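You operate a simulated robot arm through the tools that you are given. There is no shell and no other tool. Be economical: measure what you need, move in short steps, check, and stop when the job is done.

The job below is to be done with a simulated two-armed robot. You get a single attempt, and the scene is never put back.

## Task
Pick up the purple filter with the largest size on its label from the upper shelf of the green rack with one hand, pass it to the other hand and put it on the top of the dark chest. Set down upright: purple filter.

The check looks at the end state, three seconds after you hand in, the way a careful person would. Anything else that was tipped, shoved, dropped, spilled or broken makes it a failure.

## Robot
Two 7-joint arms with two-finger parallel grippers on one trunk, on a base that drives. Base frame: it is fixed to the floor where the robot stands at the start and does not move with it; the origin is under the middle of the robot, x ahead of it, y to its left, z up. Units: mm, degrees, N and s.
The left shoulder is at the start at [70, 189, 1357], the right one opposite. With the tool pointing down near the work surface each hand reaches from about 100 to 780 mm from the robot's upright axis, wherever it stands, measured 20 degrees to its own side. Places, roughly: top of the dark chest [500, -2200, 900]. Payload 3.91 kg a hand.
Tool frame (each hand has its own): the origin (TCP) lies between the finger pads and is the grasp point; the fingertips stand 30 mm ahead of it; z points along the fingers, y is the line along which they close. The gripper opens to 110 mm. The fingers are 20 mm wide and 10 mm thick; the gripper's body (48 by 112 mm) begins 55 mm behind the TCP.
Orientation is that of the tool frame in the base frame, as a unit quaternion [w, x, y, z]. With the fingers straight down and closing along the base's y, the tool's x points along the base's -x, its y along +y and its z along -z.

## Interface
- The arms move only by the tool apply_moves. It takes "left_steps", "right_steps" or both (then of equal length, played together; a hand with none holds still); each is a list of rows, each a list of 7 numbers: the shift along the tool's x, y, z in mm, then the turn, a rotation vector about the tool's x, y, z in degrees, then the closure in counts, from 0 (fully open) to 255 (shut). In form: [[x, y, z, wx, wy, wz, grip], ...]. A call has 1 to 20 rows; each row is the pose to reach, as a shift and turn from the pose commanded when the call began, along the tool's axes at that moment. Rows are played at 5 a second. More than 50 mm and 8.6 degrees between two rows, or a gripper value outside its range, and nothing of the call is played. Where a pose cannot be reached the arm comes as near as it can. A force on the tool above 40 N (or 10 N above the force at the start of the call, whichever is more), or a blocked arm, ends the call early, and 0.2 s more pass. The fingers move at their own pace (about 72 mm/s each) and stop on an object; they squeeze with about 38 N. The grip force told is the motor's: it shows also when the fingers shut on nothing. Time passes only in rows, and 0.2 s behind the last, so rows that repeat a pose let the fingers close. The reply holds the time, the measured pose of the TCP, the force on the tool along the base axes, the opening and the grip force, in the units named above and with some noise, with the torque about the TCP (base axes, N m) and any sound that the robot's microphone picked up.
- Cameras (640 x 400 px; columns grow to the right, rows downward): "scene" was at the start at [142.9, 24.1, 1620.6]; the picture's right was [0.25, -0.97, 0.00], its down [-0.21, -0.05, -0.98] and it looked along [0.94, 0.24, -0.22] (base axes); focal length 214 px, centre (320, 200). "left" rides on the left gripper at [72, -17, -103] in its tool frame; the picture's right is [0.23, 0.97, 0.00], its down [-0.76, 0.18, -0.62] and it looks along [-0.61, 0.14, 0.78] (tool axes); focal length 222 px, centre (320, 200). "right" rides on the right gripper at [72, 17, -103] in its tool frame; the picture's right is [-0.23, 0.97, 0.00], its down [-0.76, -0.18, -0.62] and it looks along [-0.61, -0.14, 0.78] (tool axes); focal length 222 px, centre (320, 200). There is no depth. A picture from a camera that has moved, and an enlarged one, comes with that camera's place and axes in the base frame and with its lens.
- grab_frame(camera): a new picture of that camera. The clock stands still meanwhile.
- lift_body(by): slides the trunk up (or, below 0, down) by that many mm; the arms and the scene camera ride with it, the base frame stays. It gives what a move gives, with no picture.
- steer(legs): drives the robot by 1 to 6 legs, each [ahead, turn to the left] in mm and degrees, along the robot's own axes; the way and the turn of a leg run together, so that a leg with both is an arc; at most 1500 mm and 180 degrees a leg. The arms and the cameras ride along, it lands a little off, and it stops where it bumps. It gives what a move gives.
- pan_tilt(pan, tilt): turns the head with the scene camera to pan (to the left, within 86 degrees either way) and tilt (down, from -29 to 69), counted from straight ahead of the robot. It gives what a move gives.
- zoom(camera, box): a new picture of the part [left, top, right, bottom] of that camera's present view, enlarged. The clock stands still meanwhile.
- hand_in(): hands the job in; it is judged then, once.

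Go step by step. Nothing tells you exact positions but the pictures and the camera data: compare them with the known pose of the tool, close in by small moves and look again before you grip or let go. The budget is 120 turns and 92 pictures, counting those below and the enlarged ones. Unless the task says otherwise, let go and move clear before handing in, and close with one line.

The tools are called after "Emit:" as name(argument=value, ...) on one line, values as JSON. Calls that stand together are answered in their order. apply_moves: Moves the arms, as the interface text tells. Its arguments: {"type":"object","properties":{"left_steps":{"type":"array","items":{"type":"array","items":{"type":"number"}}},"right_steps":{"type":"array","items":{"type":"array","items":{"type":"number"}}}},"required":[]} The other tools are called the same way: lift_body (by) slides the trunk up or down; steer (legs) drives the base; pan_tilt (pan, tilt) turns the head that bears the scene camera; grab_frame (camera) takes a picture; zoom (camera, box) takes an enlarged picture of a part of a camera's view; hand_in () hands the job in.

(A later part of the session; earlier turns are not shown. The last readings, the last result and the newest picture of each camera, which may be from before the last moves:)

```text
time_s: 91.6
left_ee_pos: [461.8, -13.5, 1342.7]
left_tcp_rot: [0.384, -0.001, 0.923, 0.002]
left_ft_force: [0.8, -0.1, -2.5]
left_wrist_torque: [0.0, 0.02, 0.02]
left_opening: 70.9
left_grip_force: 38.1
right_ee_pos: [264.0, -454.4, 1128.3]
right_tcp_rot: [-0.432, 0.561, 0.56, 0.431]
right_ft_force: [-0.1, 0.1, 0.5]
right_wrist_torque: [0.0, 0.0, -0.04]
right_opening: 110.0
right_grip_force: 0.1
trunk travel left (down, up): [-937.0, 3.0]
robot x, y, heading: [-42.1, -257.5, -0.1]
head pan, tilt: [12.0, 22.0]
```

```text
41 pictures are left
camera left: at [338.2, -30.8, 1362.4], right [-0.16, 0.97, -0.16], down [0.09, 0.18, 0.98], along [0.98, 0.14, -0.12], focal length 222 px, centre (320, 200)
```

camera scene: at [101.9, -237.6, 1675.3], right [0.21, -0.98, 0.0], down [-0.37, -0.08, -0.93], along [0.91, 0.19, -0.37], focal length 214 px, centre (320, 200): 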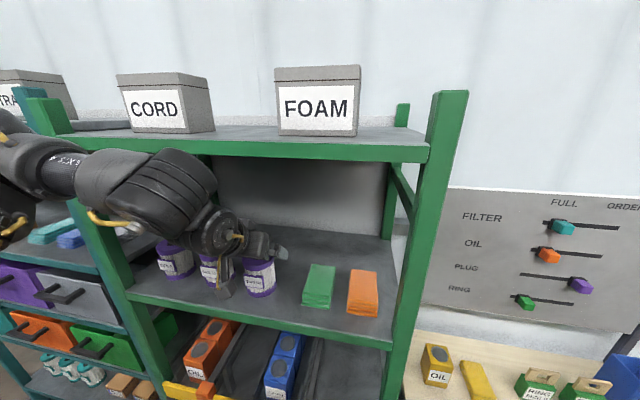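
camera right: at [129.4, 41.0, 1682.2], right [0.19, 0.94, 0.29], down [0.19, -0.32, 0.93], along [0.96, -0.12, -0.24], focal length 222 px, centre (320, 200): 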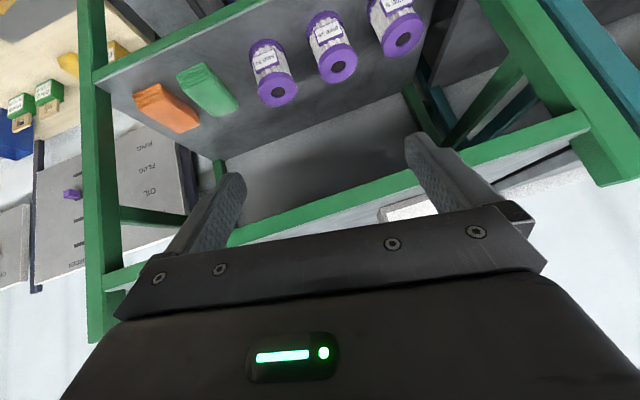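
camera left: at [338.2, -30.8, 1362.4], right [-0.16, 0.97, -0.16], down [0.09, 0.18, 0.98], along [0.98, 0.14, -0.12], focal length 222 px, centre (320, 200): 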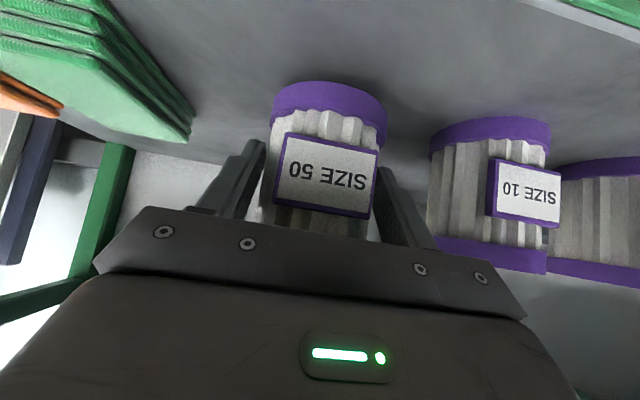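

It's lifted: weight about 2.5 N and the filter follows the hand. Raise a bit more, then back the base out.

Emit:
apply_moves(left_steps=[[-4, 0, -4, 0, 0, 0, 255], [-8, 0, -8, 0, 0, 0, 255], [-12, 0, -12, 0, 0, 0, 255], [-12, 0, -12, 0, 0, 0, 255]])

Emit:
steer(legs=[[-20, 0], [-60, 0], [-320, 0]])

Emit:
grab_frame(camera="left")

Emit:
grab_frame(camera="scene")

```text
time_s: 92.6
left_ee_pos: [462.3, -14.1, 1358.2]
left_tcp_rot: [0.384, 0.0, 0.923, 0.001]
left_ft_force: [-0.6, 0.5, -2.2]
left_wrist_torque: [-0.02, 0.03, -0.03]
left_opening: 71.2
left_grip_force: 38.3
right_ee_pos: [262.6, -455.6, 1128.5]
right_tcp_rot: [-0.432, 0.561, 0.56, 0.431]
right_ft_force: [0.1, 0.4, 0.3]
right_wrist_torque: [0.0, 0.0, 0.0]
right_opening: 110.0
right_grip_force: 0.0
trunk travel left (down, up): [-937.0, 3.0]
robot x, y, heading: [-42.0, -253.4, -0.1]
head pan, tilt: [12.0, 22.0]
```

```text
time_s: 95.7
left_ee_pos: [63.8, -10.9, 1359.0]
left_tcp_rot: [0.384, -0.005, 0.923, 0.003]
left_ft_force: [-0.3, 0.4, -2.9]
left_wrist_torque: [0.02, 0.04, 0.0]
left_opening: 71.2
left_grip_force: 37.9
right_ee_pos: [-129.3, -452.6, 1127.2]
right_tcp_rot: [-0.434, 0.558, 0.563, 0.429]
right_ft_force: [0.3, -0.5, -1.0]
right_wrist_torque: [0.0, 0.02, 0.01]
right_opening: 110.0
right_grip_force: 0.1
trunk travel left (down, up): [-937.0, 3.0]
robot x, y, heading: [-435.8, -256.6, 0.5]
head pan, tilt: [12.0, 22.0]
```

```text
40 pictures are left
camera left: at [-59.7, -28.9, 1379.5], right [-0.17, 0.97, -0.16], down [0.09, 0.18, 0.98], along [0.98, 0.15, -0.12], focal length 222 px, centre (320, 200)
```

left: 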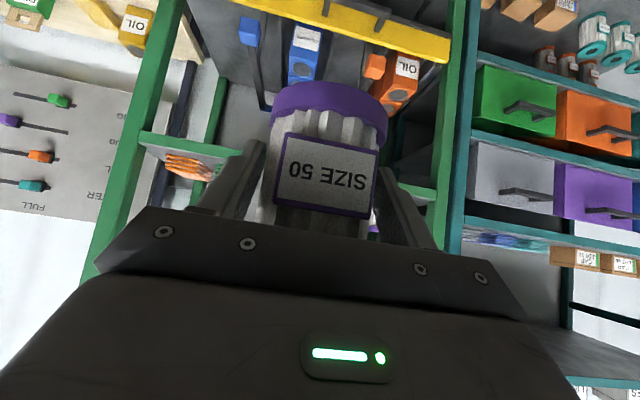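

```text
39 pictures are left
camera scene: at [-294.1, -237.1, 1675.2], right [0.21, -0.98, 0.0], down [-0.37, -0.08, -0.93], along [0.91, 0.2, -0.37], focal length 214 px, centre (320, 200)
```

scene: 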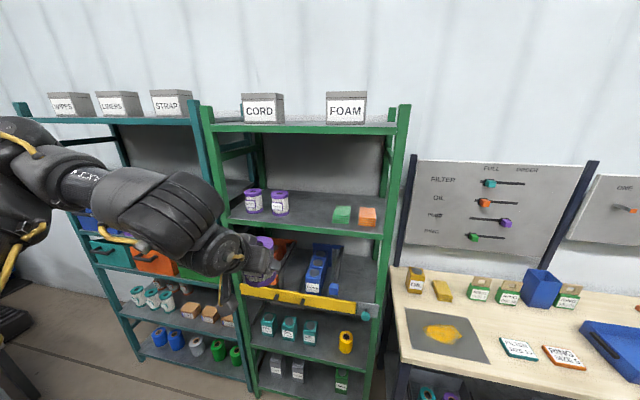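

The SIZE 50 filter is out of the rack in the left hand, and the neighbours still stand. For the handover, I bring the left hand to the middle, a bit lower.

Emit:
apply_moves(left_steps=[[5, -40, 5, 0, 0, 0, 255], [9, -79, 9, 0, 0, 0, 255], [13, -118, 13, 0, 0, 0, 255], [17, -158, 17, 0, 0, 0, 255], [22, -197, 22, 0, 0, 0, 255], [26, -237, 26, 0, 0, 0, 255], [30, -276, 30, 0, 0, 0, 255], [35, -316, 35, 0, 0, 0, 255], [35, -316, 35, 0, 0, 0, 255]])

Emit:
pan_tilt(pan=-5, tilt=35)

Emit:
grab_frame(camera="scene")

Emit:
grab_frame(camera="right")

```text
time_s: 97.7
left_ee_pos: [66.8, -326.3, 1307.4]
left_tcp_rot: [0.383, -0.004, 0.924, 0.003]
left_ft_force: [-0.6, 0.8, -1.8]
left_wrist_torque: [0.01, 0.05, 0.01]
left_opening: 70.9
left_grip_force: 37.9
right_ee_pos: [-131.2, -452.7, 1129.1]
right_tcp_rot: [-0.433, 0.559, 0.563, 0.429]
right_ft_force: [-0.5, 0.2, 0.2]
right_wrist_torque: [0.02, -0.02, 0.0]
right_opening: 110.1
right_grip_force: 0.1
trunk travel left (down, up): [-937.0, 3.0]
robot x, y, heading: [-435.7, -257.1, 0.5]
head pan, tilt: [12.0, 22.0]
```

```text
time_s: 98.5
left_ee_pos: [68.7, -325.8, 1306.9]
left_tcp_rot: [0.383, -0.004, 0.924, 0.002]
left_ft_force: [0.0, -0.4, -2.2]
left_wrist_torque: [0.01, 0.02, 0.02]
left_opening: 71.0
left_grip_force: 38.4
right_ee_pos: [-130.0, -452.0, 1128.2]
right_tcp_rot: [-0.433, 0.559, 0.563, 0.429]
right_ft_force: [0.2, -0.2, -0.7]
right_wrist_torque: [-0.02, 0.03, 0.03]
right_opening: 110.0
right_grip_force: 0.0
trunk travel left (down, up): [-937.0, 3.0]
robot x, y, heading: [-438.0, -254.9, 0.7]
head pan, tilt: [-5.0, 35.0]
```

```text
38 pictures are left
camera scene: at [-296.9, -263.3, 1654.7], right [-0.08, -1.0, 0.0], down [-0.57, 0.04, -0.82], along [0.82, -0.07, -0.57], focal length 214 px, centre (320, 200)
```

scene: 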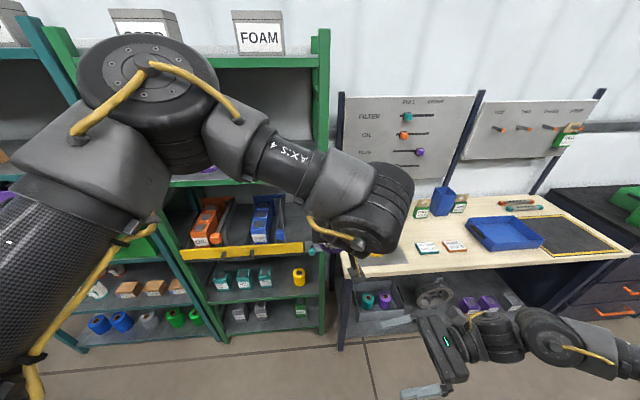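

```text
37 pictures are left
camera right: at [-112.8, -534.3, 1224.1], right [0.97, -0.05, -0.22], down [-0.17, -0.8, -0.57], along [-0.15, 0.6, -0.79], focal length 222 px, centre (320, 200)
```

right: 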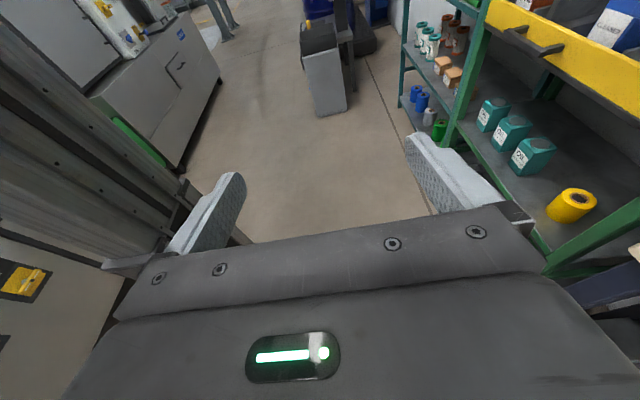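

The left hand holds the filter at about (76, -326), bottom about z 1261. I bring the right hand to a pre-receive point off its right side.

Emit:
apply_moves(right_steps=[[22, 29, -9, 0, 0, 0, 0], [44, 59, -17, 0, 0, 0, 0], [65, 88, -26, 0, 0, 0, 0], [87, 118, -35, 0, 0, 0, 0], [109, 147, -44, 0, 0, 0, 0], [131, 177, -52, 0, 0, 0, 0], [153, 206, -61, 0, 0, 0, 0], [153, 206, -61, 0, 0, 0, 0]])

Emit:
grab_frame(camera="right")

Emit:
grab_frame(camera="scene")

```text
time_s: 100.3
left_ee_pos: [66.5, -327.1, 1306.8]
left_tcp_rot: [0.384, -0.005, 0.923, 0.004]
left_ft_force: [0.3, -0.5, -2.2]
left_wrist_torque: [0.0, 0.01, -0.04]
left_opening: 71.0
left_grip_force: 37.6
right_ee_pos: [75.2, -471.8, 1292.6]
right_tcp_rot: [-0.433, 0.559, 0.563, 0.429]
right_ft_force: [0.2, -0.4, 0.3]
right_wrist_torque: [-0.01, 0.0, 0.03]
right_opening: 109.8
right_grip_force: 0.1
trunk travel left (down, up): [-937.0, 3.0]
robot x, y, heading: [-437.7, -255.5, 0.6]
head pan, tilt: [-5.0, 35.0]
```

```text
36 pictures are left
camera right: at [92.7, -553.4, 1388.5], right [0.97, -0.05, -0.22], down [-0.17, -0.8, -0.58], along [-0.15, 0.6, -0.79], focal length 222 px, centre (320, 200)
```

right: 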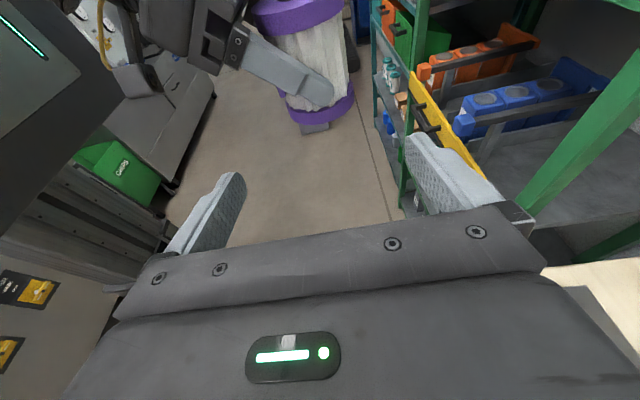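

```text
35 pictures are left
camera scene: at [-297.2, -264.6, 1654.7], right [-0.08, -1.0, 0.0], down [-0.57, 0.05, -0.82], along [0.82, -0.07, -0.57], focal length 214 px, centre (320, 200)
```

scene: 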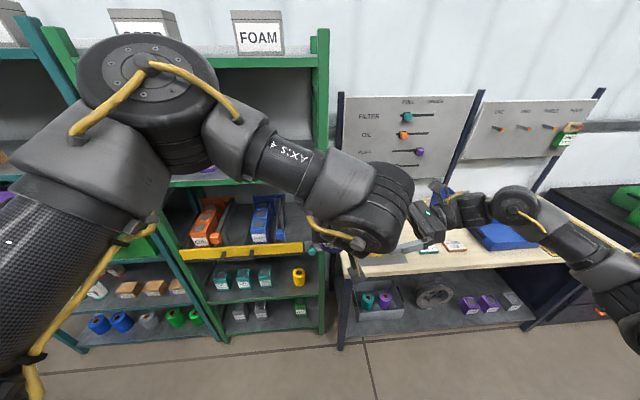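

Geometry agrees. Advance the right hand level toward the filter by 90 mm, then check.

Emit:
apply_moves(right_steps=[[5, 0, 17, 0, 0, 0, 0], [9, 0, 35, 0, 0, 0, 0], [14, 0, 52, 0, 0, 0, 0], [19, 0, 70, 0, 0, 0, 0], [23, 0, 87, 0, 0, 0, 0], [23, 0, 87, 0, 0, 0, 0]])

Emit:
grab_frame(camera="right")

Emit:
grab_frame(camera="left")

```text
time_s: 101.7
left_ee_pos: [67.7, -327.5, 1307.8]
left_tcp_rot: [0.383, -0.004, 0.924, 0.003]
left_ft_force: [0.3, 0.6, -3.2]
left_wrist_torque: [0.01, 0.0, -0.01]
left_opening: 71.1
left_grip_force: 37.9
right_ee_pos: [73.3, -380.1, 1290.1]
right_tcp_rot: [-0.433, 0.558, 0.563, 0.428]
right_ft_force: [-0.1, 0.1, -0.1]
right_wrist_torque: [-0.02, -0.01, 0.0]
right_opening: 110.1
right_grip_force: 0.1
trunk travel left (down, up): [-937.0, 3.0]
robot x, y, heading: [-438.3, -258.3, 0.3]
head pan, tilt: [-5.0, 35.0]
```

```text
34 pictures are left
camera right: at [91.5, -462.9, 1386.4], right [0.97, -0.05, -0.22], down [-0.17, -0.8, -0.58], along [-0.15, 0.6, -0.79], focal length 222 px, centre (320, 200)
```

right: 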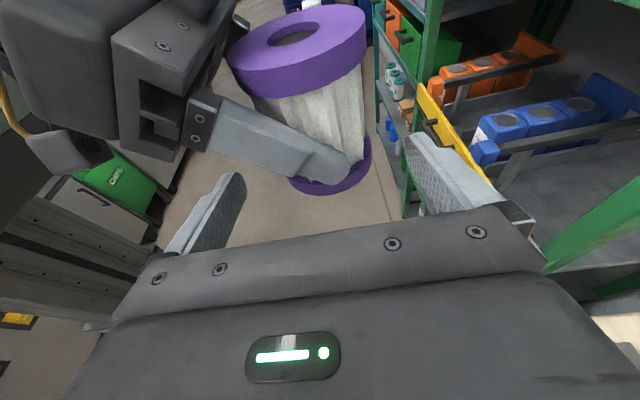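

```text
33 pictures are left
camera left: at [-57.0, -345.4, 1327.6], right [-0.17, 0.97, -0.16], down [0.09, 0.18, 0.98], along [0.98, 0.15, -0.12], focal length 222 px, centre (320, 200)
```

left: 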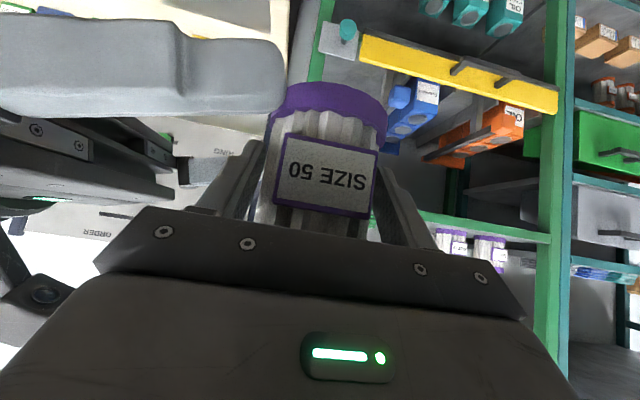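

Clear so far. Advance the last 38 mm.

Emit:
apply_moves(right_steps=[[3, 1, 9, 0, 0, 0, 0], [6, 1, 18, 0, 0, 0, 0], [9, 2, 27, 0, 0, 0, 0], [12, 2, 36, 0, 0, 0, 0], [12, 2, 36, 0, 0, 0, 0]])

Emit:
grab_frame(camera="right")

Emit:
grab_frame(camera="left")

```text
time_s: 102.9
left_ee_pos: [65.8, -327.1, 1306.2]
left_tcp_rot: [0.384, -0.004, 0.924, 0.003]
left_ft_force: [0.7, -0.2, -1.6]
left_wrist_torque: [0.03, 0.03, 0.04]
left_opening: 71.3
left_grip_force: 38.2
right_ee_pos: [75.4, -342.7, 1292.6]
right_tcp_rot: [-0.434, 0.558, 0.563, 0.428]
right_ft_force: [-0.8, 0.0, 0.8]
right_wrist_torque: [-0.03, 0.0, 0.0]
right_opening: 109.9
right_grip_force: 0.0
trunk travel left (down, up): [-937.0, 3.0]
robot x, y, heading: [-434.2, -257.8, 0.3]
head pan, tilt: [-5.0, 35.0]
```

```text
32 pictures are left
camera right: at [94.4, -424.7, 1389.0], right [0.97, -0.05, -0.22], down [-0.17, -0.8, -0.58], along [-0.15, 0.6, -0.79], focal length 222 px, centre (320, 200)
```

right: 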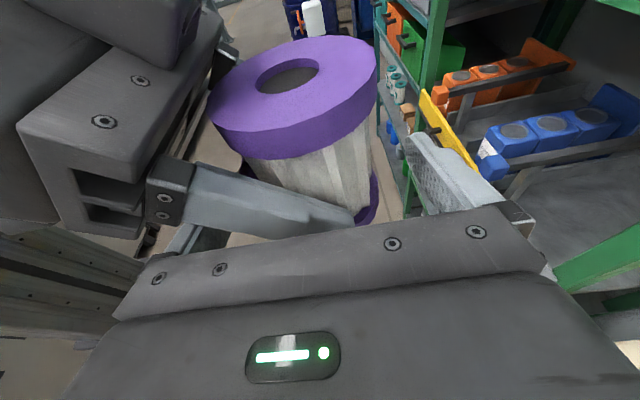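

```text
31 pictures are left
camera left: at [-56.8, -345.0, 1327.5], right [-0.17, 0.97, -0.16], down [0.09, 0.18, 0.98], along [0.98, 0.15, -0.12], focal length 222 px, centre (320, 200)
```

left: 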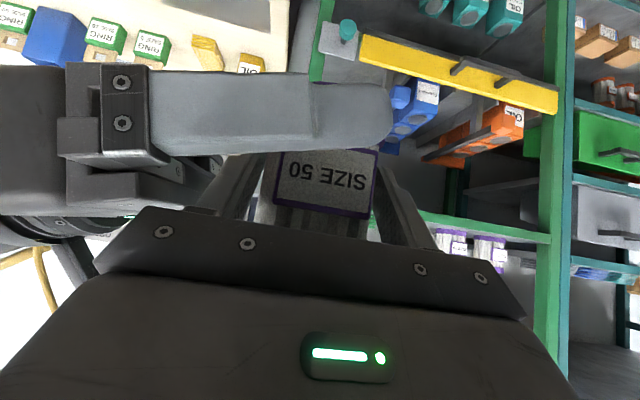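

The filter is between the right fingers. Close the right gripper while the left keeps holding.

Emit:
apply_moves(right_steps=[[0, 0, 0, 0, 0, 0, 130], [0, 0, 0, 0, 0, 0, 255], [0, 0, 0, 0, 0, 0, 255], [0, 0, 0, 0, 0, 0, 255], [0, 0, 0, 0, 0, 0, 255]])

Emit:
grab_frame(camera="right")

```text
time_s: 104.1
left_ee_pos: [68.5, -327.2, 1306.7]
left_tcp_rot: [0.383, -0.005, 0.924, 0.003]
left_ft_force: [2.8, -1.1, -3.3]
left_wrist_torque: [0.2, 0.43, 0.06]
left_opening: 71.3
left_grip_force: 37.6
right_ee_pos: [77.2, -343.6, 1291.3]
right_tcp_rot: [-0.433, 0.558, 0.564, 0.428]
right_ft_force: [-2.9, 1.2, 1.2]
right_wrist_torque: [-0.17, -0.41, -0.05]
right_opening: 70.7
right_grip_force: 38.1
trunk travel left (down, up): [-937.0, 3.0]
robot x, y, heading: [-437.6, -261.2, 0.6]
head pan, tilt: [-5.0, 35.0]
```

```text
30 pictures are left
camera right: at [94.4, -424.6, 1389.0], right [0.97, -0.05, -0.22], down [-0.17, -0.8, -0.58], along [-0.15, 0.6, -0.79], focal length 222 px, centre (320, 200)
```

right: 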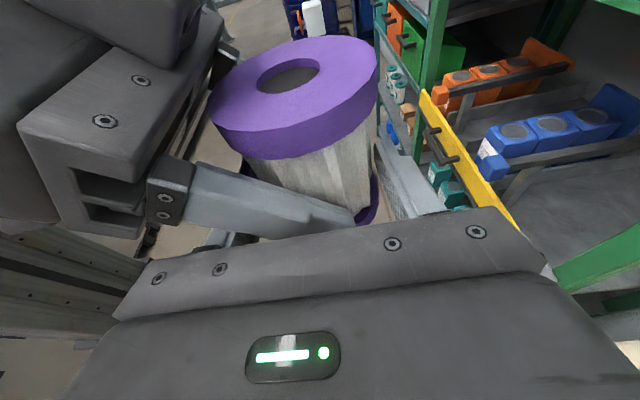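

Right holds at 70.7 mm. Release the left partially (to about 86 mm) so as not to touch the right gripper's body.

Emit:
apply_moves(left_steps=[[0, 0, 0, 0, 0, 0, 75], [0, 0, 0, 0, 0, 0, 58], [0, 0, 0, 0, 0, 0, 58], [0, 0, 0, 0, 0, 0, 58]])

Emit:
grab_frame(camera="right")

```text
time_s: 105.1
left_ee_pos: [67.4, -327.6, 1308.1]
left_tcp_rot: [0.384, -0.005, 0.923, 0.004]
left_ft_force: [-1.1, 0.0, 1.3]
left_wrist_torque: [0.01, 0.0, 0.01]
left_opening: 85.1
left_grip_force: 0.0
right_ee_pos: [76.8, -342.3, 1292.8]
right_tcp_rot: [-0.433, 0.558, 0.563, 0.428]
right_ft_force: [0.5, -0.5, 0.9]
right_wrist_torque: [-0.03, -0.01, -0.01]
right_opening: 70.8
right_grip_force: 37.8
trunk travel left (down, up): [-937.0, 3.0]
robot x, y, heading: [-437.2, -257.3, 0.2]
head pan, tilt: [-5.0, 35.0]
```

```text
29 pictures are left
camera right: at [94.5, -424.8, 1388.9], right [0.97, -0.05, -0.22], down [-0.17, -0.8, -0.58], along [-0.15, 0.6, -0.79], focal length 222 px, centre (320, 200)
```

right: 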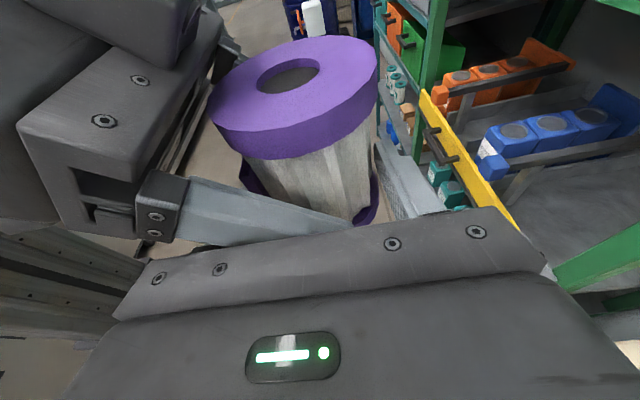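

The left is free and the filter stays in the right hand. Now draw the right hand away along the left fingers' axis (forward and down).

Emit:
apply_moves(right_steps=[[-10, 10, 3, 0, 0, 0, 255], [-19, 20, 5, 0, 0, 0, 255], [-29, 30, 8, 0, 0, 0, 255], [-39, 40, 10, 0, 0, 0, 255], [-48, 50, 13, 0, 0, 0, 255], [-58, 60, 15, 0, 0, 0, 255], [-68, 70, 18, 0, 0, 0, 255], [-82, 85, 22, 0, 0, 0, 255], [-97, 100, 26, 0, 0, 0, 255], [-97, 100, 26, 0, 0, 0, 255]])

Emit:
grab_frame(camera="right")

Emit:
grab_frame(camera="left")

```text
time_s: 107.3
left_ee_pos: [65.2, -327.7, 1307.8]
left_tcp_rot: [0.384, -0.005, 0.923, 0.003]
left_ft_force: [-0.4, -0.1, 0.6]
left_wrist_torque: [-0.01, -0.02, 0.0]
left_opening: 84.8
left_grip_force: 0.0
right_ee_pos: [176.7, -338.9, 1192.9]
right_tcp_rot: [-0.433, 0.558, 0.563, 0.429]
right_ft_force: [-0.2, -0.3, -0.2]
right_wrist_torque: [-0.07, -0.04, 0.0]
right_opening: 70.7
right_grip_force: 38.0
trunk travel left (down, up): [-937.0, 3.0]
robot x, y, heading: [-437.0, -255.8, 0.5]
head pan, tilt: [-5.0, 35.0]
```

```text
28 pictures are left
camera right: at [194.4, -422.7, 1288.8], right [0.97, -0.05, -0.22], down [-0.17, -0.8, -0.58], along [-0.15, 0.6, -0.79], focal length 222 px, centre (320, 200)
```

right: 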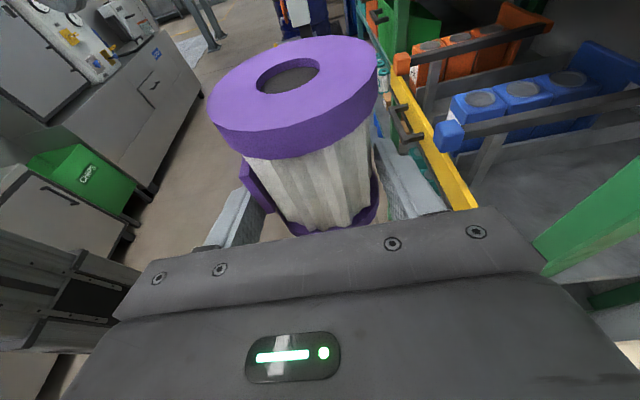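

```text
27 pictures are left
camera left: at [-57.0, -345.2, 1327.6], right [-0.17, 0.97, -0.16], down [0.09, 0.18, 0.98], along [0.98, 0.15, -0.12], focal length 222 px, centre (320, 200)
```

left: 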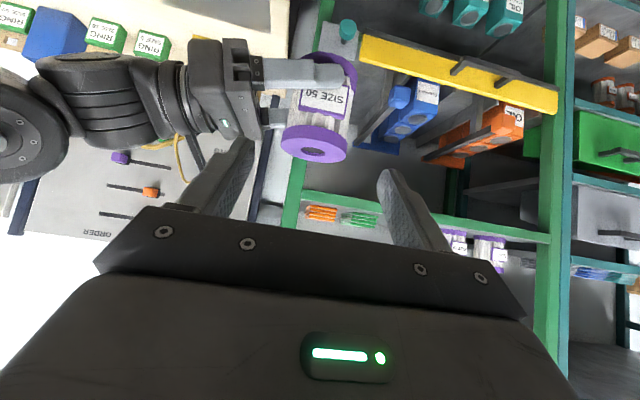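

Handover done: the filter sits upright in the right hand. I'll move the left hand aside and drive along toward the chest.

Emit:
apply_moves(left_steps=[[0, 40, 0, 0, 0, 0, 58], [0, 80, 0, 0, 0, 0, 58], [0, 120, 0, 0, 0, 0, 58], [0, 160, 0, 0, 0, 0, 58], [0, 200, 0, 0, 0, 0, 58], [0, 240, 0, 0, 0, 0, 58], [0, 280, 0, 0, 0, 0, 58], [0, 280, 0, 0, 0, 0, 58]])

Emit:
steer(legs=[[0, -90], [1000, 0], [400, 0]])

Emit:
pan_tilt(pan=50, tilt=30)

Emit:
grab_frame(camera="scene")

Emit:
grab_frame(camera="right")

```text
time_s: 109.1
left_ee_pos: [64.8, -49.1, 1310.7]
left_tcp_rot: [0.383, -0.005, 0.924, 0.003]
left_ft_force: [0.1, 0.0, -0.5]
left_wrist_torque: [0.01, -0.02, 0.02]
left_opening: 85.1
left_grip_force: 0.1
right_ee_pos: [176.9, -339.9, 1192.4]
right_tcp_rot: [-0.434, 0.557, 0.564, 0.428]
right_ft_force: [0.5, 0.3, 0.0]
right_wrist_torque: [-0.01, 0.01, -0.03]
right_opening: 70.8
right_grip_force: 38.2
trunk travel left (down, up): [-937.0, 3.0]
robot x, y, heading: [-440.3, -256.1, 0.5]
head pan, tilt: [-5.0, 35.0]
```

```text
time_s: 120.2
left_ee_pos: [-180.1, -2163.6, 1311.6]
left_tcp_rot: [0.277, 0.644, 0.661, -0.268]
left_ft_force: [-0.4, 0.2, -0.1]
left_wrist_torque: [0.0, -0.01, 0.0]
left_opening: 85.2
left_grip_force: 0.0
right_ee_pos: [-469.1, -2280.2, 1192.6]
right_tcp_rot: [-0.008, 0.793, 0.011, 0.609]
right_ft_force: [-0.7, 0.5, -0.7]
right_wrist_torque: [-0.01, 0.04, 0.03]
right_opening: 70.7
right_grip_force: 37.9
trunk travel left (down, up): [-937.0, 3.0]
robot x, y, heading: [-395.5, -1668.3, -88.8]
head pan, tilt: [-5.0, 35.0]
```

```text
time_s: 121.4
left_ee_pos: [-180.9, -2166.2, 1309.8]
left_tcp_rot: [0.276, 0.645, 0.661, -0.267]
left_ft_force: [0.6, -0.5, 0.8]
left_wrist_torque: [-0.01, -0.01, -0.02]
left_opening: 84.9
left_grip_force: 0.1
right_ee_pos: [-469.6, -2281.3, 1193.2]
right_tcp_rot: [-0.008, 0.793, 0.009, 0.609]
right_ft_force: [-0.1, 0.2, -0.5]
right_wrist_torque: [0.02, 0.04, -0.01]
right_opening: 70.7
right_grip_force: 38.1
trunk travel left (down, up): [-937.0, 3.0]
robot x, y, heading: [-395.0, -1662.3, -88.6]
head pan, tilt: [50.0, 30.0]
```

```text
26 pictures are left
camera scene: at [-322.3, -1773.7, 1662.5], right [-0.63, -0.78, 0.0], down [-0.39, 0.31, -0.87], along [0.68, -0.54, -0.5], focal length 214 px, centre (320, 200)
```

scene: 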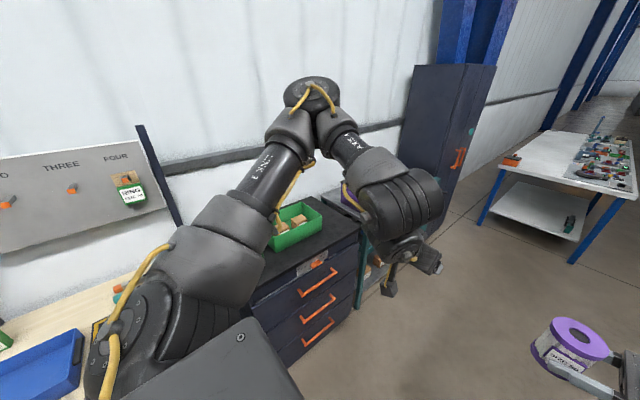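

```text
25 pictures are left
camera right: at [-550.5, -2301.9, 1288.8], right [-0.03, -0.97, -0.22], down [-0.8, 0.16, -0.58], along [0.6, 0.16, -0.79], focal length 222 px, centre (320, 200)
```

right: 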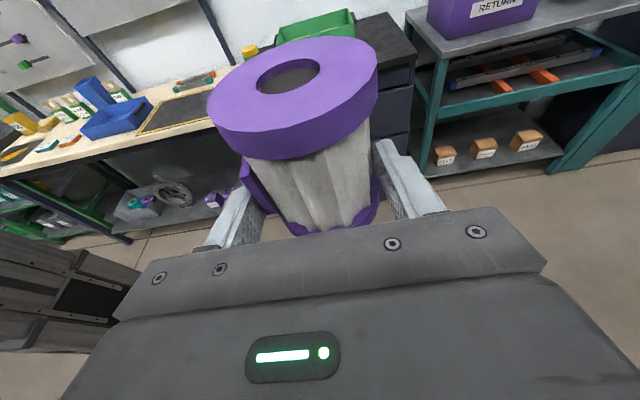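

The filter rides steadily. The dark chest (orange handles) spans about y -1920 to -2540, front edge about x 290, with a green tray toward the back; the front strip is free. I'll drive on 500 mm and turn to face it.

Emit:
steer(legs=[[500, 0], [0, 88.6]])

Emit:
pan_tilt(pan=-8, tilt=42)

Emit:
grab_frame(camera="scene")

Emit:
grab_frame(camera="right")

```text
time_s: 128.1
left_ee_pos: [119.4, -1967.6, 1310.1]
left_tcp_rot: [0.383, 0.003, 0.924, 0.0]
left_ft_force: [0.0, -0.2, 0.2]
left_wrist_torque: [0.03, -0.01, -0.02]
left_opening: 85.1
left_grip_force: 0.0
right_ee_pos: [225.2, -2261.7, 1192.5]
right_tcp_rot: [-0.43, 0.563, 0.558, 0.432]
right_ft_force: [0.1, -0.3, 0.2]
right_wrist_torque: [-0.01, -0.01, -0.04]
right_opening: 70.6
right_grip_force: 38.1
trunk travel left (down, up): [-937.0, 3.0]
robot x, y, heading: [-385.4, -2164.6, -0.4]
head pan, tilt: [50.0, 30.0]
```

```text
time_s: 129.4
left_ee_pos: [120.5, -1967.5, 1311.4]
left_tcp_rot: [0.383, 0.003, 0.924, 0.0]
left_ft_force: [0.0, -0.1, -0.1]
left_wrist_torque: [0.0, -0.02, -0.03]
left_opening: 84.9
left_grip_force: 0.1
right_ee_pos: [226.3, -2261.4, 1192.6]
right_tcp_rot: [-0.43, 0.563, 0.558, 0.432]
right_ft_force: [-0.5, -0.4, 0.1]
right_wrist_torque: [-0.04, 0.02, -0.02]
right_opening: 70.5
right_grip_force: 38.4
trunk travel left (down, up): [-937.0, 3.0]
robot x, y, heading: [-388.6, -2170.9, -0.4]
head pan, tilt: [-8.0, 42.0]
```

```text
24 pictures are left
camera scene: at [-250.3, -2180.9, 1644.1], right [-0.15, -0.99, 0.0], down [-0.66, 0.1, -0.74], along [0.73, -0.11, -0.67], focal length 214 px, centre (320, 200)
```

scene: 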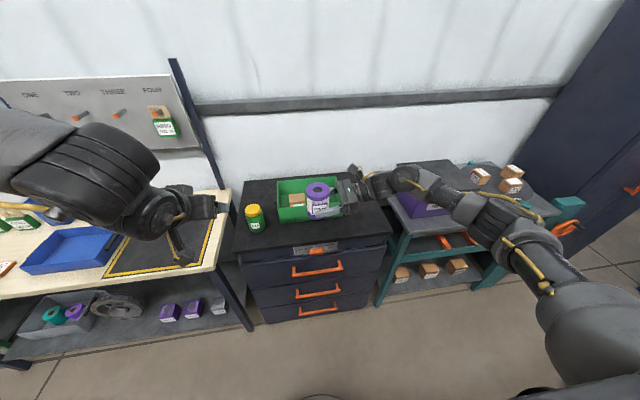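

```text
23 pictures are left
camera right: at [243.3, -2343.3, 1288.5], right [0.97, -0.07, -0.22], down [-0.18, -0.8, -0.57], along [-0.14, 0.6, -0.79], focal length 222 px, centre (320, 200)
```

right: 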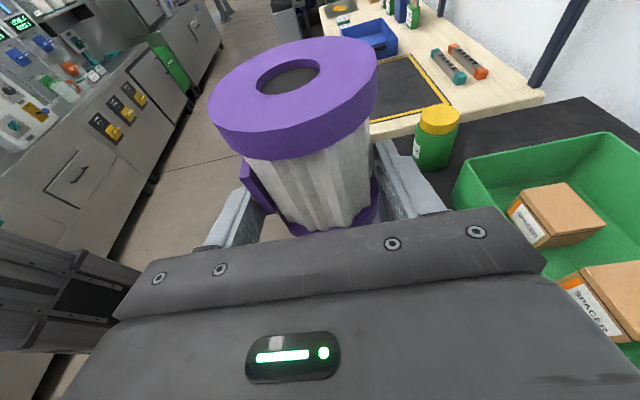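

On the chest top are a green tray (front about x 437, y -2096 to -2406) and a bottle near (405, -1993). The strip in front, around (350, -2247), is free. Drive ahead 124 mm, still high, and look again.

Emit:
steer(legs=[[60, 0], [40, 0], [24, 0]])

Emit:
apply_moves(right_steps=[[0, 0, 0, 0, 0, 0, 255], [0, 0, 0, 0, 0, 0, 255], [0, 0, 0, 0, 0, 0, 255]])

Emit:
grab_frame(camera="scene")

```text
time_s: 131.3
left_ee_pos: [242.7, -1969.1, 1311.3]
left_tcp_rot: [0.384, 0.003, 0.923, -0.001]
left_ft_force: [-0.5, 0.9, 0.3]
left_wrist_torque: [-0.01, 0.0, -0.03]
left_opening: 85.0
left_grip_force: 0.1
right_ee_pos: [349.7, -2261.8, 1192.7]
right_tcp_rot: [-0.428, 0.563, 0.559, 0.431]
right_ft_force: [0.1, -0.4, -0.4]
right_wrist_torque: [-0.02, -0.01, -0.01]
right_opening: 70.6
right_grip_force: 38.3
trunk travel left (down, up): [-937.0, 3.0]
robot x, y, heading: [-261.1, -2167.3, -0.6]
head pan, tilt: [-8.0, 42.0]
```

```text
time_s: 132.1
left_ee_pos: [244.9, -1969.0, 1310.5]
left_tcp_rot: [0.383, 0.003, 0.924, 0.001]
left_ft_force: [0.8, -0.2, 0.6]
left_wrist_torque: [0.02, -0.02, 0.03]
left_opening: 85.3
left_grip_force: 0.0
right_ee_pos: [349.7, -2263.0, 1190.6]
right_tcp_rot: [-0.429, 0.564, 0.559, 0.43]
right_ft_force: [0.3, -0.1, -0.1]
right_wrist_torque: [-0.05, -0.01, -0.02]
right_opening: 70.7
right_grip_force: 38.1
trunk travel left (down, up): [-937.0, 3.0]
robot x, y, heading: [-262.0, -2166.5, -0.5]
head pan, tilt: [-8.0, 42.0]
```

```text
22 pictures are left
camera scene: at [-126.4, -2182.0, 1644.1], right [-0.15, -0.99, 0.0], down [-0.66, 0.1, -0.74], along [0.73, -0.11, -0.67], focal length 214 px, centre (320, 200)
```

scene: 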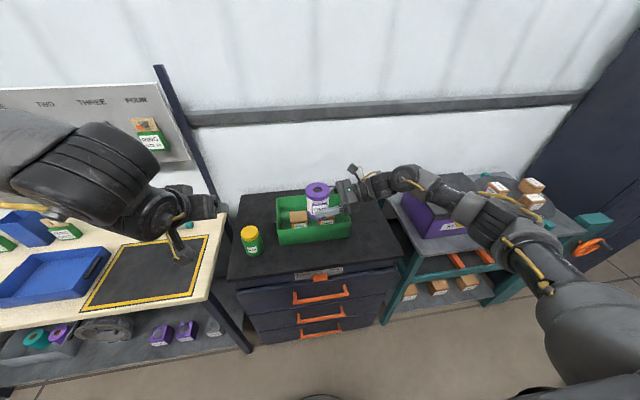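

Emit:
zoom(camera="scene", box=[290, 150, 530, 300])

```text
2.67 times, centred on (410, 225) of scene
camera zoom: at [-126.4, -2182.0, 1644.1], right [-0.15, -0.99, 0.0], down [-0.66, 0.1, -0.74], along [0.73, -0.11, -0.67], focal length 572 px, centre (80, 133)
```

zoom: 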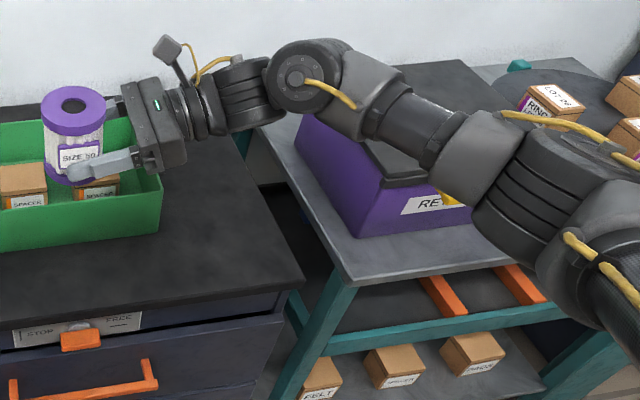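

The wrist hinge sits well behind and higher than the filter, so there is clearance to the chest and the RETURN box. Lower the trunk by 190 mm, then check.

Emit:
lift_body(by=-190)

Emit:
grab_frame(camera="scene")

Emit:
grab_frame(camera="left")

Emit:
grab_frame(camera="right")

```text
time_s: 134.1
left_ee_pos: [244.4, -1969.9, 1120.5]
left_tcp_rot: [0.383, 0.003, 0.924, 0.0]
left_ft_force: [0.2, 0.0, 0.2]
left_wrist_torque: [-0.02, 0.01, 0.01]
left_opening: 84.9
left_grip_force: 0.0
right_ee_pos: [350.2, -2262.4, 1002.2]
right_tcp_rot: [-0.43, 0.563, 0.558, 0.432]
right_ft_force: [0.2, 0.0, -0.5]
right_wrist_torque: [-0.03, 0.02, -0.02]
right_opening: 70.8
right_grip_force: 38.5
trunk travel left (down, up): [-747.0, 193.0]
robot x, y, heading: [-264.9, -2165.9, -0.3]
head pan, tilt: [-8.0, 42.0]
```

```text
20 pictures are left
camera scene: at [-126.5, -2182.1, 1454.2], right [-0.15, -0.99, 0.0], down [-0.66, 0.1, -0.74], along [0.73, -0.11, -0.67], focal length 214 px, centre (320, 200)
```

scene: 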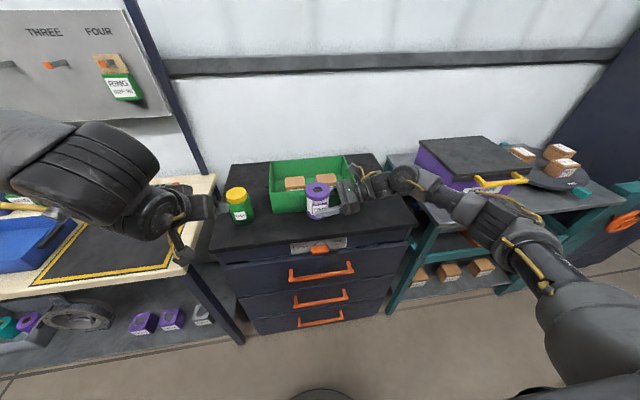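

```text
19 pictures are left
camera left: at [120.0, -1985.4, 1140.8], right [-0.15, 0.98, -0.16], down [0.1, 0.17, 0.98], along [0.98, 0.14, -0.12], focal length 222 px, centre (320, 200)
```

left: 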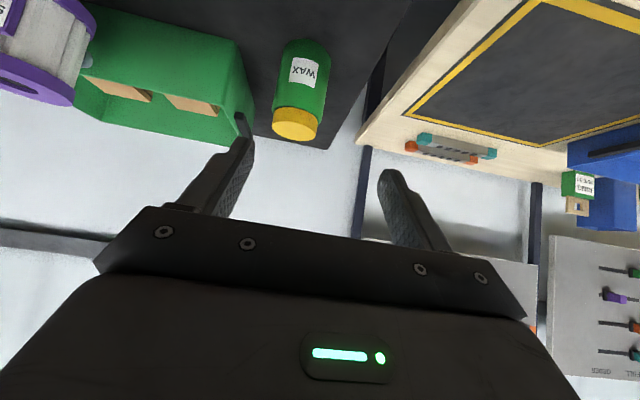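

```text
18 pictures are left
camera right: at [367.0, -2344.9, 1098.7], right [0.97, -0.07, -0.22], down [-0.18, -0.8, -0.57], along [-0.14, 0.6, -0.79], focal length 222 px, centre (320, 200)
```

right: 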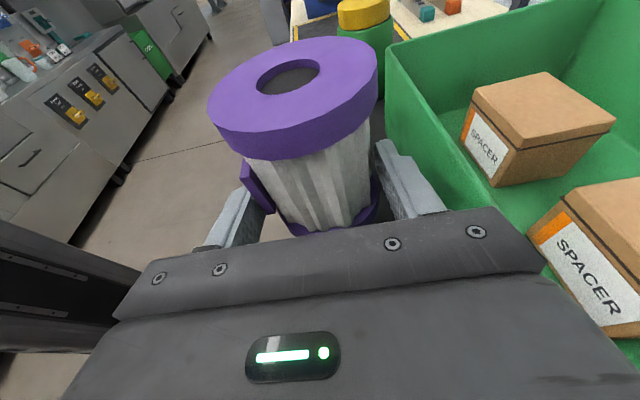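

The tray rim is close to the right finger, so I'll shift 10 mm toward the front edge (edge about x 278) and lower in small steps, watching force.

Emit:
apply_moves(right_steps=[[0, -5, 0, 0, 0, 0, 255], [0, -10, 0, 0, 0, 0, 255], [0, -10, 0, 0, 0, 0, 255]])

Emit:
lift_body(by=-25)

Emit:
zoom(camera="scene", box=[230, 140, 430, 265])

```text
time_s: 134.9
left_ee_pos: [244.5, -1969.4, 1119.3]
left_tcp_rot: [0.383, 0.003, 0.924, 0.0]
left_ft_force: [-0.2, -0.9, 0.6]
left_wrist_torque: [-0.01, 0.01, 0.0]
left_opening: 85.0
left_grip_force: 0.0
right_ee_pos: [341.0, -2262.4, 1001.9]
right_tcp_rot: [-0.43, 0.564, 0.558, 0.431]
right_ft_force: [-0.1, 0.3, -0.3]
right_wrist_torque: [-0.05, 0.02, -0.03]
right_opening: 70.8
right_grip_force: 37.8
trunk travel left (down, up): [-747.0, 193.0]
robot x, y, heading: [-264.0, -2167.2, -0.6]
head pan, tilt: [-8.0, 42.0]
```

```text
time_s: 135.7
left_ee_pos: [243.6, -1969.4, 1094.5]
left_tcp_rot: [0.384, 0.004, 0.924, 0.0]
left_ft_force: [-1.2, 0.3, 0.2]
left_wrist_torque: [0.01, -0.01, 0.01]
left_opening: 85.0
left_grip_force: 0.1
right_ee_pos: [340.8, -2261.8, 977.2]
right_tcp_rot: [-0.43, 0.563, 0.558, 0.432]
right_ft_force: [-0.1, 0.2, -0.2]
right_wrist_torque: [-0.05, 0.02, -0.02]
right_opening: 70.7
right_grip_force: 38.2
trunk travel left (down, up): [-722.0, 218.0]
robot x, y, heading: [-261.7, -2169.1, -0.9]
head pan, tilt: [-8.0, 42.0]
```

```text
3.20 times, centred on (330, 202) of scene
camera zoom: at [-126.8, -2182.1, 1429.2], right [-0.15, -0.99, 0.0], down [-0.66, 0.1, -0.74], along [0.73, -0.11, -0.67], focal length 686 px, centre (288, 192)
```

zoom: 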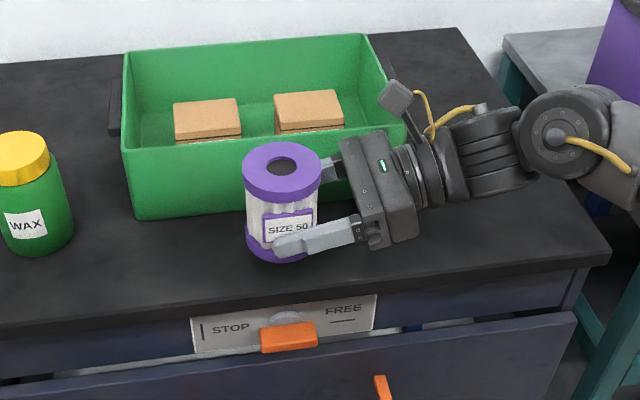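

Emit:
lift_body(by=-22)

Emit:
zoom(camera="scene", box=[230, 140, 430, 265])

Emit:
grab_frame(camera="right")

```text
time_s: 136.3
left_ee_pos: [244.3, -1968.5, 1074.1]
left_tcp_rot: [0.384, 0.003, 0.923, 0.0]
left_ft_force: [0.1, -0.1, 0.1]
left_wrist_torque: [-0.03, -0.02, -0.01]
left_opening: 84.9
left_grip_force: 0.1
right_ee_pos: [339.5, -2263.1, 954.7]
right_tcp_rot: [-0.429, 0.564, 0.558, 0.432]
right_ft_force: [0.1, 0.6, 0.4]
right_wrist_torque: [-0.03, -0.01, -0.03]
right_opening: 70.7
right_grip_force: 38.2
trunk travel left (down, up): [-700.0, 240.0]
robot x, y, heading: [-261.4, -2169.5, -0.7]
head pan, tilt: [-8.0, 42.0]
```

```text
3.20 times, centred on (330, 202) of scene
camera zoom: at [-127.0, -2182.1, 1407.2], right [-0.15, -0.99, 0.0], down [-0.66, 0.1, -0.74], along [0.73, -0.11, -0.67], focal length 686 px, centre (288, 192)
```

zoom: 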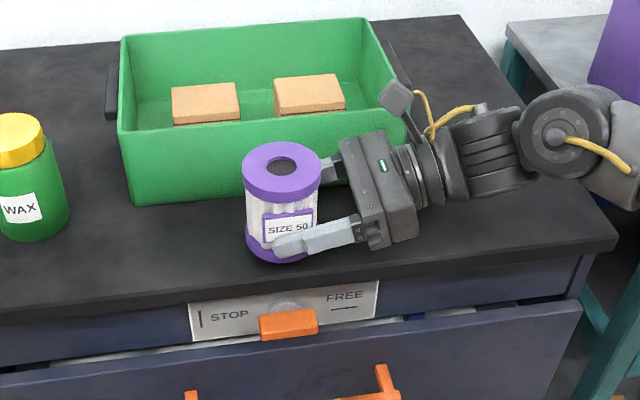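

```text
15 pictures are left
camera right: at [356.5, -2344.6, 1051.6], right [0.97, -0.07, -0.22], down [-0.18, -0.8, -0.57], along [-0.14, 0.6, -0.79], focal length 222 px, centre (320, 200)
```

right: 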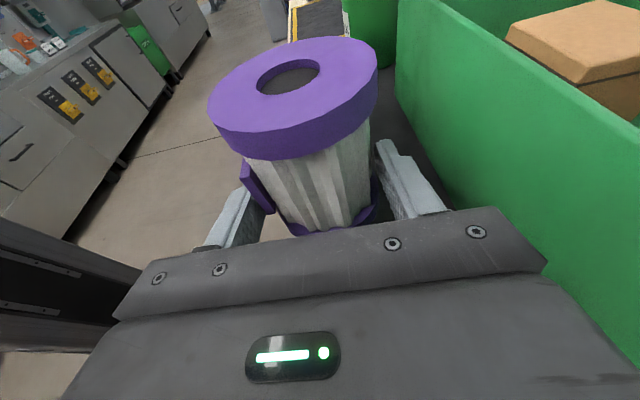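

The front edge may be as far back as about x 300, so I'll move the filter 12 mm deeper (x about 352), still about 20 mm clear of the tray, then keep lowering.

Emit:
apply_moves(right_steps=[[0, 6, 0, 0, 0, 0, 255], [0, 13, 0, 0, 0, 0, 255], [0, 13, 0, 0, 0, 0, 255]])

Emit:
lift_body(by=-12)

Emit:
zoom(camera="scene", box=[270, 165, 370, 235])

```text
time_s: 137.1
left_ee_pos: [244.5, -1969.4, 1073.2]
left_tcp_rot: [0.384, 0.004, 0.923, 0.0]
left_ft_force: [-0.1, 0.2, -0.1]
left_wrist_torque: [-0.02, 0.04, 0.0]
left_opening: 84.9
left_grip_force: 0.0
right_ee_pos: [353.8, -2263.1, 955.0]
right_tcp_rot: [-0.43, 0.563, 0.558, 0.432]
right_ft_force: [-0.6, 0.2, 0.4]
right_wrist_torque: [-0.02, 0.02, 0.01]
right_opening: 70.6
right_grip_force: 37.6
trunk travel left (down, up): [-700.0, 240.0]
robot x, y, heading: [-264.9, -2171.5, -0.6]
head pan, tilt: [-8.0, 42.0]
```

```text
time_s: 137.7
left_ee_pos: [244.5, -1970.0, 1061.4]
left_tcp_rot: [0.384, 0.004, 0.923, -0.001]
left_ft_force: [-0.6, 0.1, 0.5]
left_wrist_torque: [-0.01, 0.01, 0.01]
left_opening: 84.8
left_grip_force: 0.1
right_ee_pos: [353.2, -2261.1, 941.3]
right_tcp_rot: [-0.43, 0.563, 0.558, 0.432]
right_ft_force: [0.4, 0.4, 0.2]
right_wrist_torque: [0.0, 0.01, 0.04]
right_opening: 70.8
right_grip_force: 37.6
trunk travel left (down, up): [-688.0, 252.0]
robot x, y, heading: [-264.3, -2170.1, -0.4]
head pan, tilt: [-8.0, 42.0]
```

```text
5.71 times, centred on (320, 200) of scene
camera zoom: at [-126.3, -2182.1, 1395.1], right [-0.15, -0.99, 0.0], down [-0.66, 0.1, -0.74], along [0.73, -0.11, -0.67], focal length 1226 px, centre (320, 200)
```

zoom: 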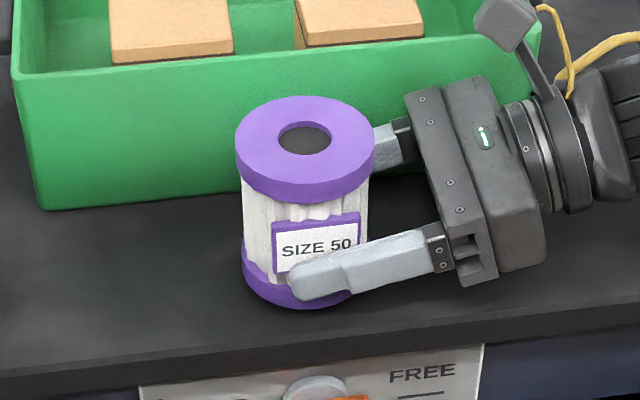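

Still hovering (bottom near z 911 by estimate). Lower the last stretch with the arm in 2 mm rows so contact force shows.

Emit:
apply_moves(right_steps=[[-2, 0, 0.5, 0, 0, 0, 255], [-4, 0, 1, 0, 0, 0, 255], [-6, 0, 1.6, 0, 0, 0, 255], [-8, 0, 2.1, 0, 0, 0, 255], [-8, 0, 2.1, 0, 0, 0, 255]])

Emit:
apply_moves(right_steps=[[-2, 0, 0.5, 0, 0, 0, 255], [-2, 0, 0.5, 0, 0, 0, 255]])

```text
time_s: 138.9
left_ee_pos: [243.7, -1970.0, 1061.0]
left_tcp_rot: [0.384, 0.003, 0.923, 0.0]
left_ft_force: [0.1, 0.0, 0.1]
left_wrist_torque: [-0.03, -0.03, -0.03]
left_opening: 85.0
left_grip_force: 0.1
right_ee_pos: [353.2, -2263.3, 935.0]
right_tcp_rot: [-0.43, 0.563, 0.558, 0.432]
right_ft_force: [0.3, -0.8, 0.1]
right_wrist_torque: [-0.03, -0.01, -0.02]
right_opening: 70.7
right_grip_force: 37.9
trunk travel left (down, up): [-688.0, 252.0]
robot x, y, heading: [-262.9, -2166.1, -0.8]
head pan, tilt: [-8.0, 42.0]
```

```text
time_s: 139.5
left_ee_pos: [244.9, -1970.4, 1061.7]
left_tcp_rot: [0.383, 0.003, 0.924, 0.0]
left_ft_force: [0.2, 0.3, 0.2]
left_wrist_torque: [0.0, -0.03, -0.04]
left_opening: 85.3
left_grip_force: 0.2
right_ee_pos: [352.5, -2262.8, 933.1]
right_tcp_rot: [-0.43, 0.563, 0.558, 0.432]
right_ft_force: [0.3, -0.2, 0.7]
right_wrist_torque: [-0.03, 0.01, -0.04]
right_opening: 70.7
right_grip_force: 37.8
trunk travel left (down, up): [-688.0, 252.0]
robot x, y, heading: [-260.9, -2168.0, -0.8]
head pan, tilt: [-8.0, 42.0]
```

Emit:
apply_moves(right_steps=[[-2, 0, 0.5, 0, 0, 0, 255], [-2, 0, 0.5, 0, 0, 0, 255]])

Emit:
apply_moves(right_steps=[[-2, 0, 0.5, 0, 0, 0, 255], [-2, 0, 0.5, 0, 0, 0, 255]])

Emit:
zoom(camera="scene", box=[270, 165, 370, 235])

```text
time_s: 140.1
left_ee_pos: [244.7, -1969.3, 1061.7]
left_tcp_rot: [0.385, 0.003, 0.923, 0.0]
left_ft_force: [-0.8, -0.3, -0.2]
left_wrist_torque: [0.0, -0.01, -0.01]
left_opening: 84.8
left_grip_force: 0.0
right_ee_pos: [352.5, -2262.6, 933.6]
right_tcp_rot: [-0.429, 0.562, 0.558, 0.434]
right_ft_force: [3.1, 0.2, 8.5]
right_wrist_torque: [-0.2, 0.03, 0.06]
right_opening: 70.7
right_grip_force: 37.9
trunk travel left (down, up): [-688.0, 252.0]
robot x, y, heading: [-263.2, -2166.8, -0.7]
head pan, tilt: [-8.0, 42.0]
```

```text
time_s: 140.7
left_ee_pos: [242.4, -1969.9, 1061.6]
left_tcp_rot: [0.385, 0.003, 0.923, 0.0]
left_ft_force: [-0.4, 0.6, -0.4]
left_wrist_torque: [-0.02, -0.02, -0.02]
left_opening: 85.2
left_grip_force: 0.1
right_ee_pos: [353.0, -2261.0, 932.3]
right_tcp_rot: [-0.429, 0.561, 0.558, 0.435]
right_ft_force: [5.6, -1.7, 23.8]
right_wrist_torque: [-0.11, 0.49, 0.07]
right_opening: 70.8
right_grip_force: 37.8
trunk travel left (down, up): [-688.0, 252.0]
robot x, y, heading: [-263.6, -2168.6, -0.5]
head pan, tilt: [-8.0, 42.0]
```

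```text
5.71 times, centred on (320, 200) of scene
camera zoom: at [-128.6, -2181.7, 1395.6], right [-0.15, -0.99, 0.0], down [-0.66, 0.1, -0.74], along [0.74, -0.11, -0.67], focal length 1226 px, centre (320, 200)
```

zoom: 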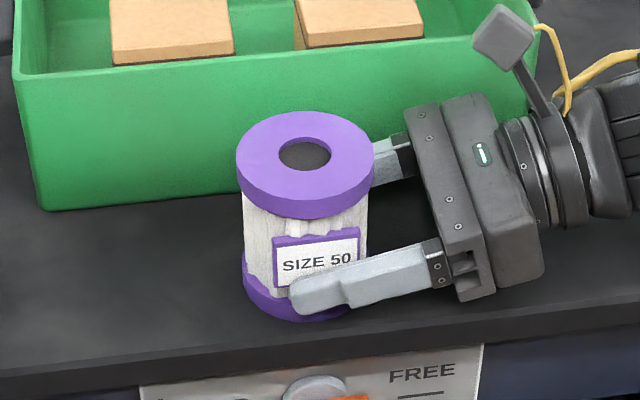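

Contact made (24 N). Ease up 3 mm to shed the load, then open the right fingers partially.

Emit:
apply_moves(right_steps=[[1.5, 0, -0.4, 0, 0, 0, 255], [2.8, 0, -0.7, 0, 0, 0, 255], [2.8, 0, -0.7, 0, 0, 0, 255]])

```text
time_s: 141.5
left_ee_pos: [243.6, -1969.3, 1061.9]
left_tcp_rot: [0.385, 0.004, 0.923, 0.0]
left_ft_force: [0.0, 0.2, 0.6]
left_wrist_torque: [-0.02, 0.02, -0.01]
left_opening: 84.7
left_grip_force: 0.0
right_ee_pos: [351.7, -2261.8, 931.6]
right_tcp_rot: [-0.429, 0.563, 0.559, 0.432]
right_ft_force: [5.5, -0.1, 14.1]
right_wrist_torque: [0.54, -0.54, -0.23]
right_opening: 70.6
right_grip_force: 38.1
trunk travel left (down, up): [-688.0, 252.0]
robot x, y, heading: [-262.6, -2166.2, -0.8]
head pan, tilt: [-8.0, 42.0]
```

Emit:
apply_moves(right_steps=[[1, 0, -0.3, 0, 0, 0, 255], [1, 0, -0.3, 0, 0, 0, 255]])

```text
time_s: 142.1
left_ee_pos: [243.0, -1969.3, 1061.2]
left_tcp_rot: [0.384, 0.003, 0.923, -0.001]
left_ft_force: [-0.2, -0.5, -0.3]
left_wrist_torque: [0.0, -0.02, 0.0]
left_opening: 84.8
left_grip_force: 0.0
right_ee_pos: [352.8, -2261.7, 931.6]
right_tcp_rot: [-0.43, 0.563, 0.559, 0.43]
right_ft_force: [2.5, 2.9, 6.5]
right_wrist_torque: [0.26, -0.34, 0.02]
right_opening: 70.7
right_grip_force: 38.3
trunk travel left (down, up): [-688.0, 252.0]
robot x, y, heading: [-258.9, -2171.1, -0.5]
head pan, tilt: [-8.0, 42.0]
```

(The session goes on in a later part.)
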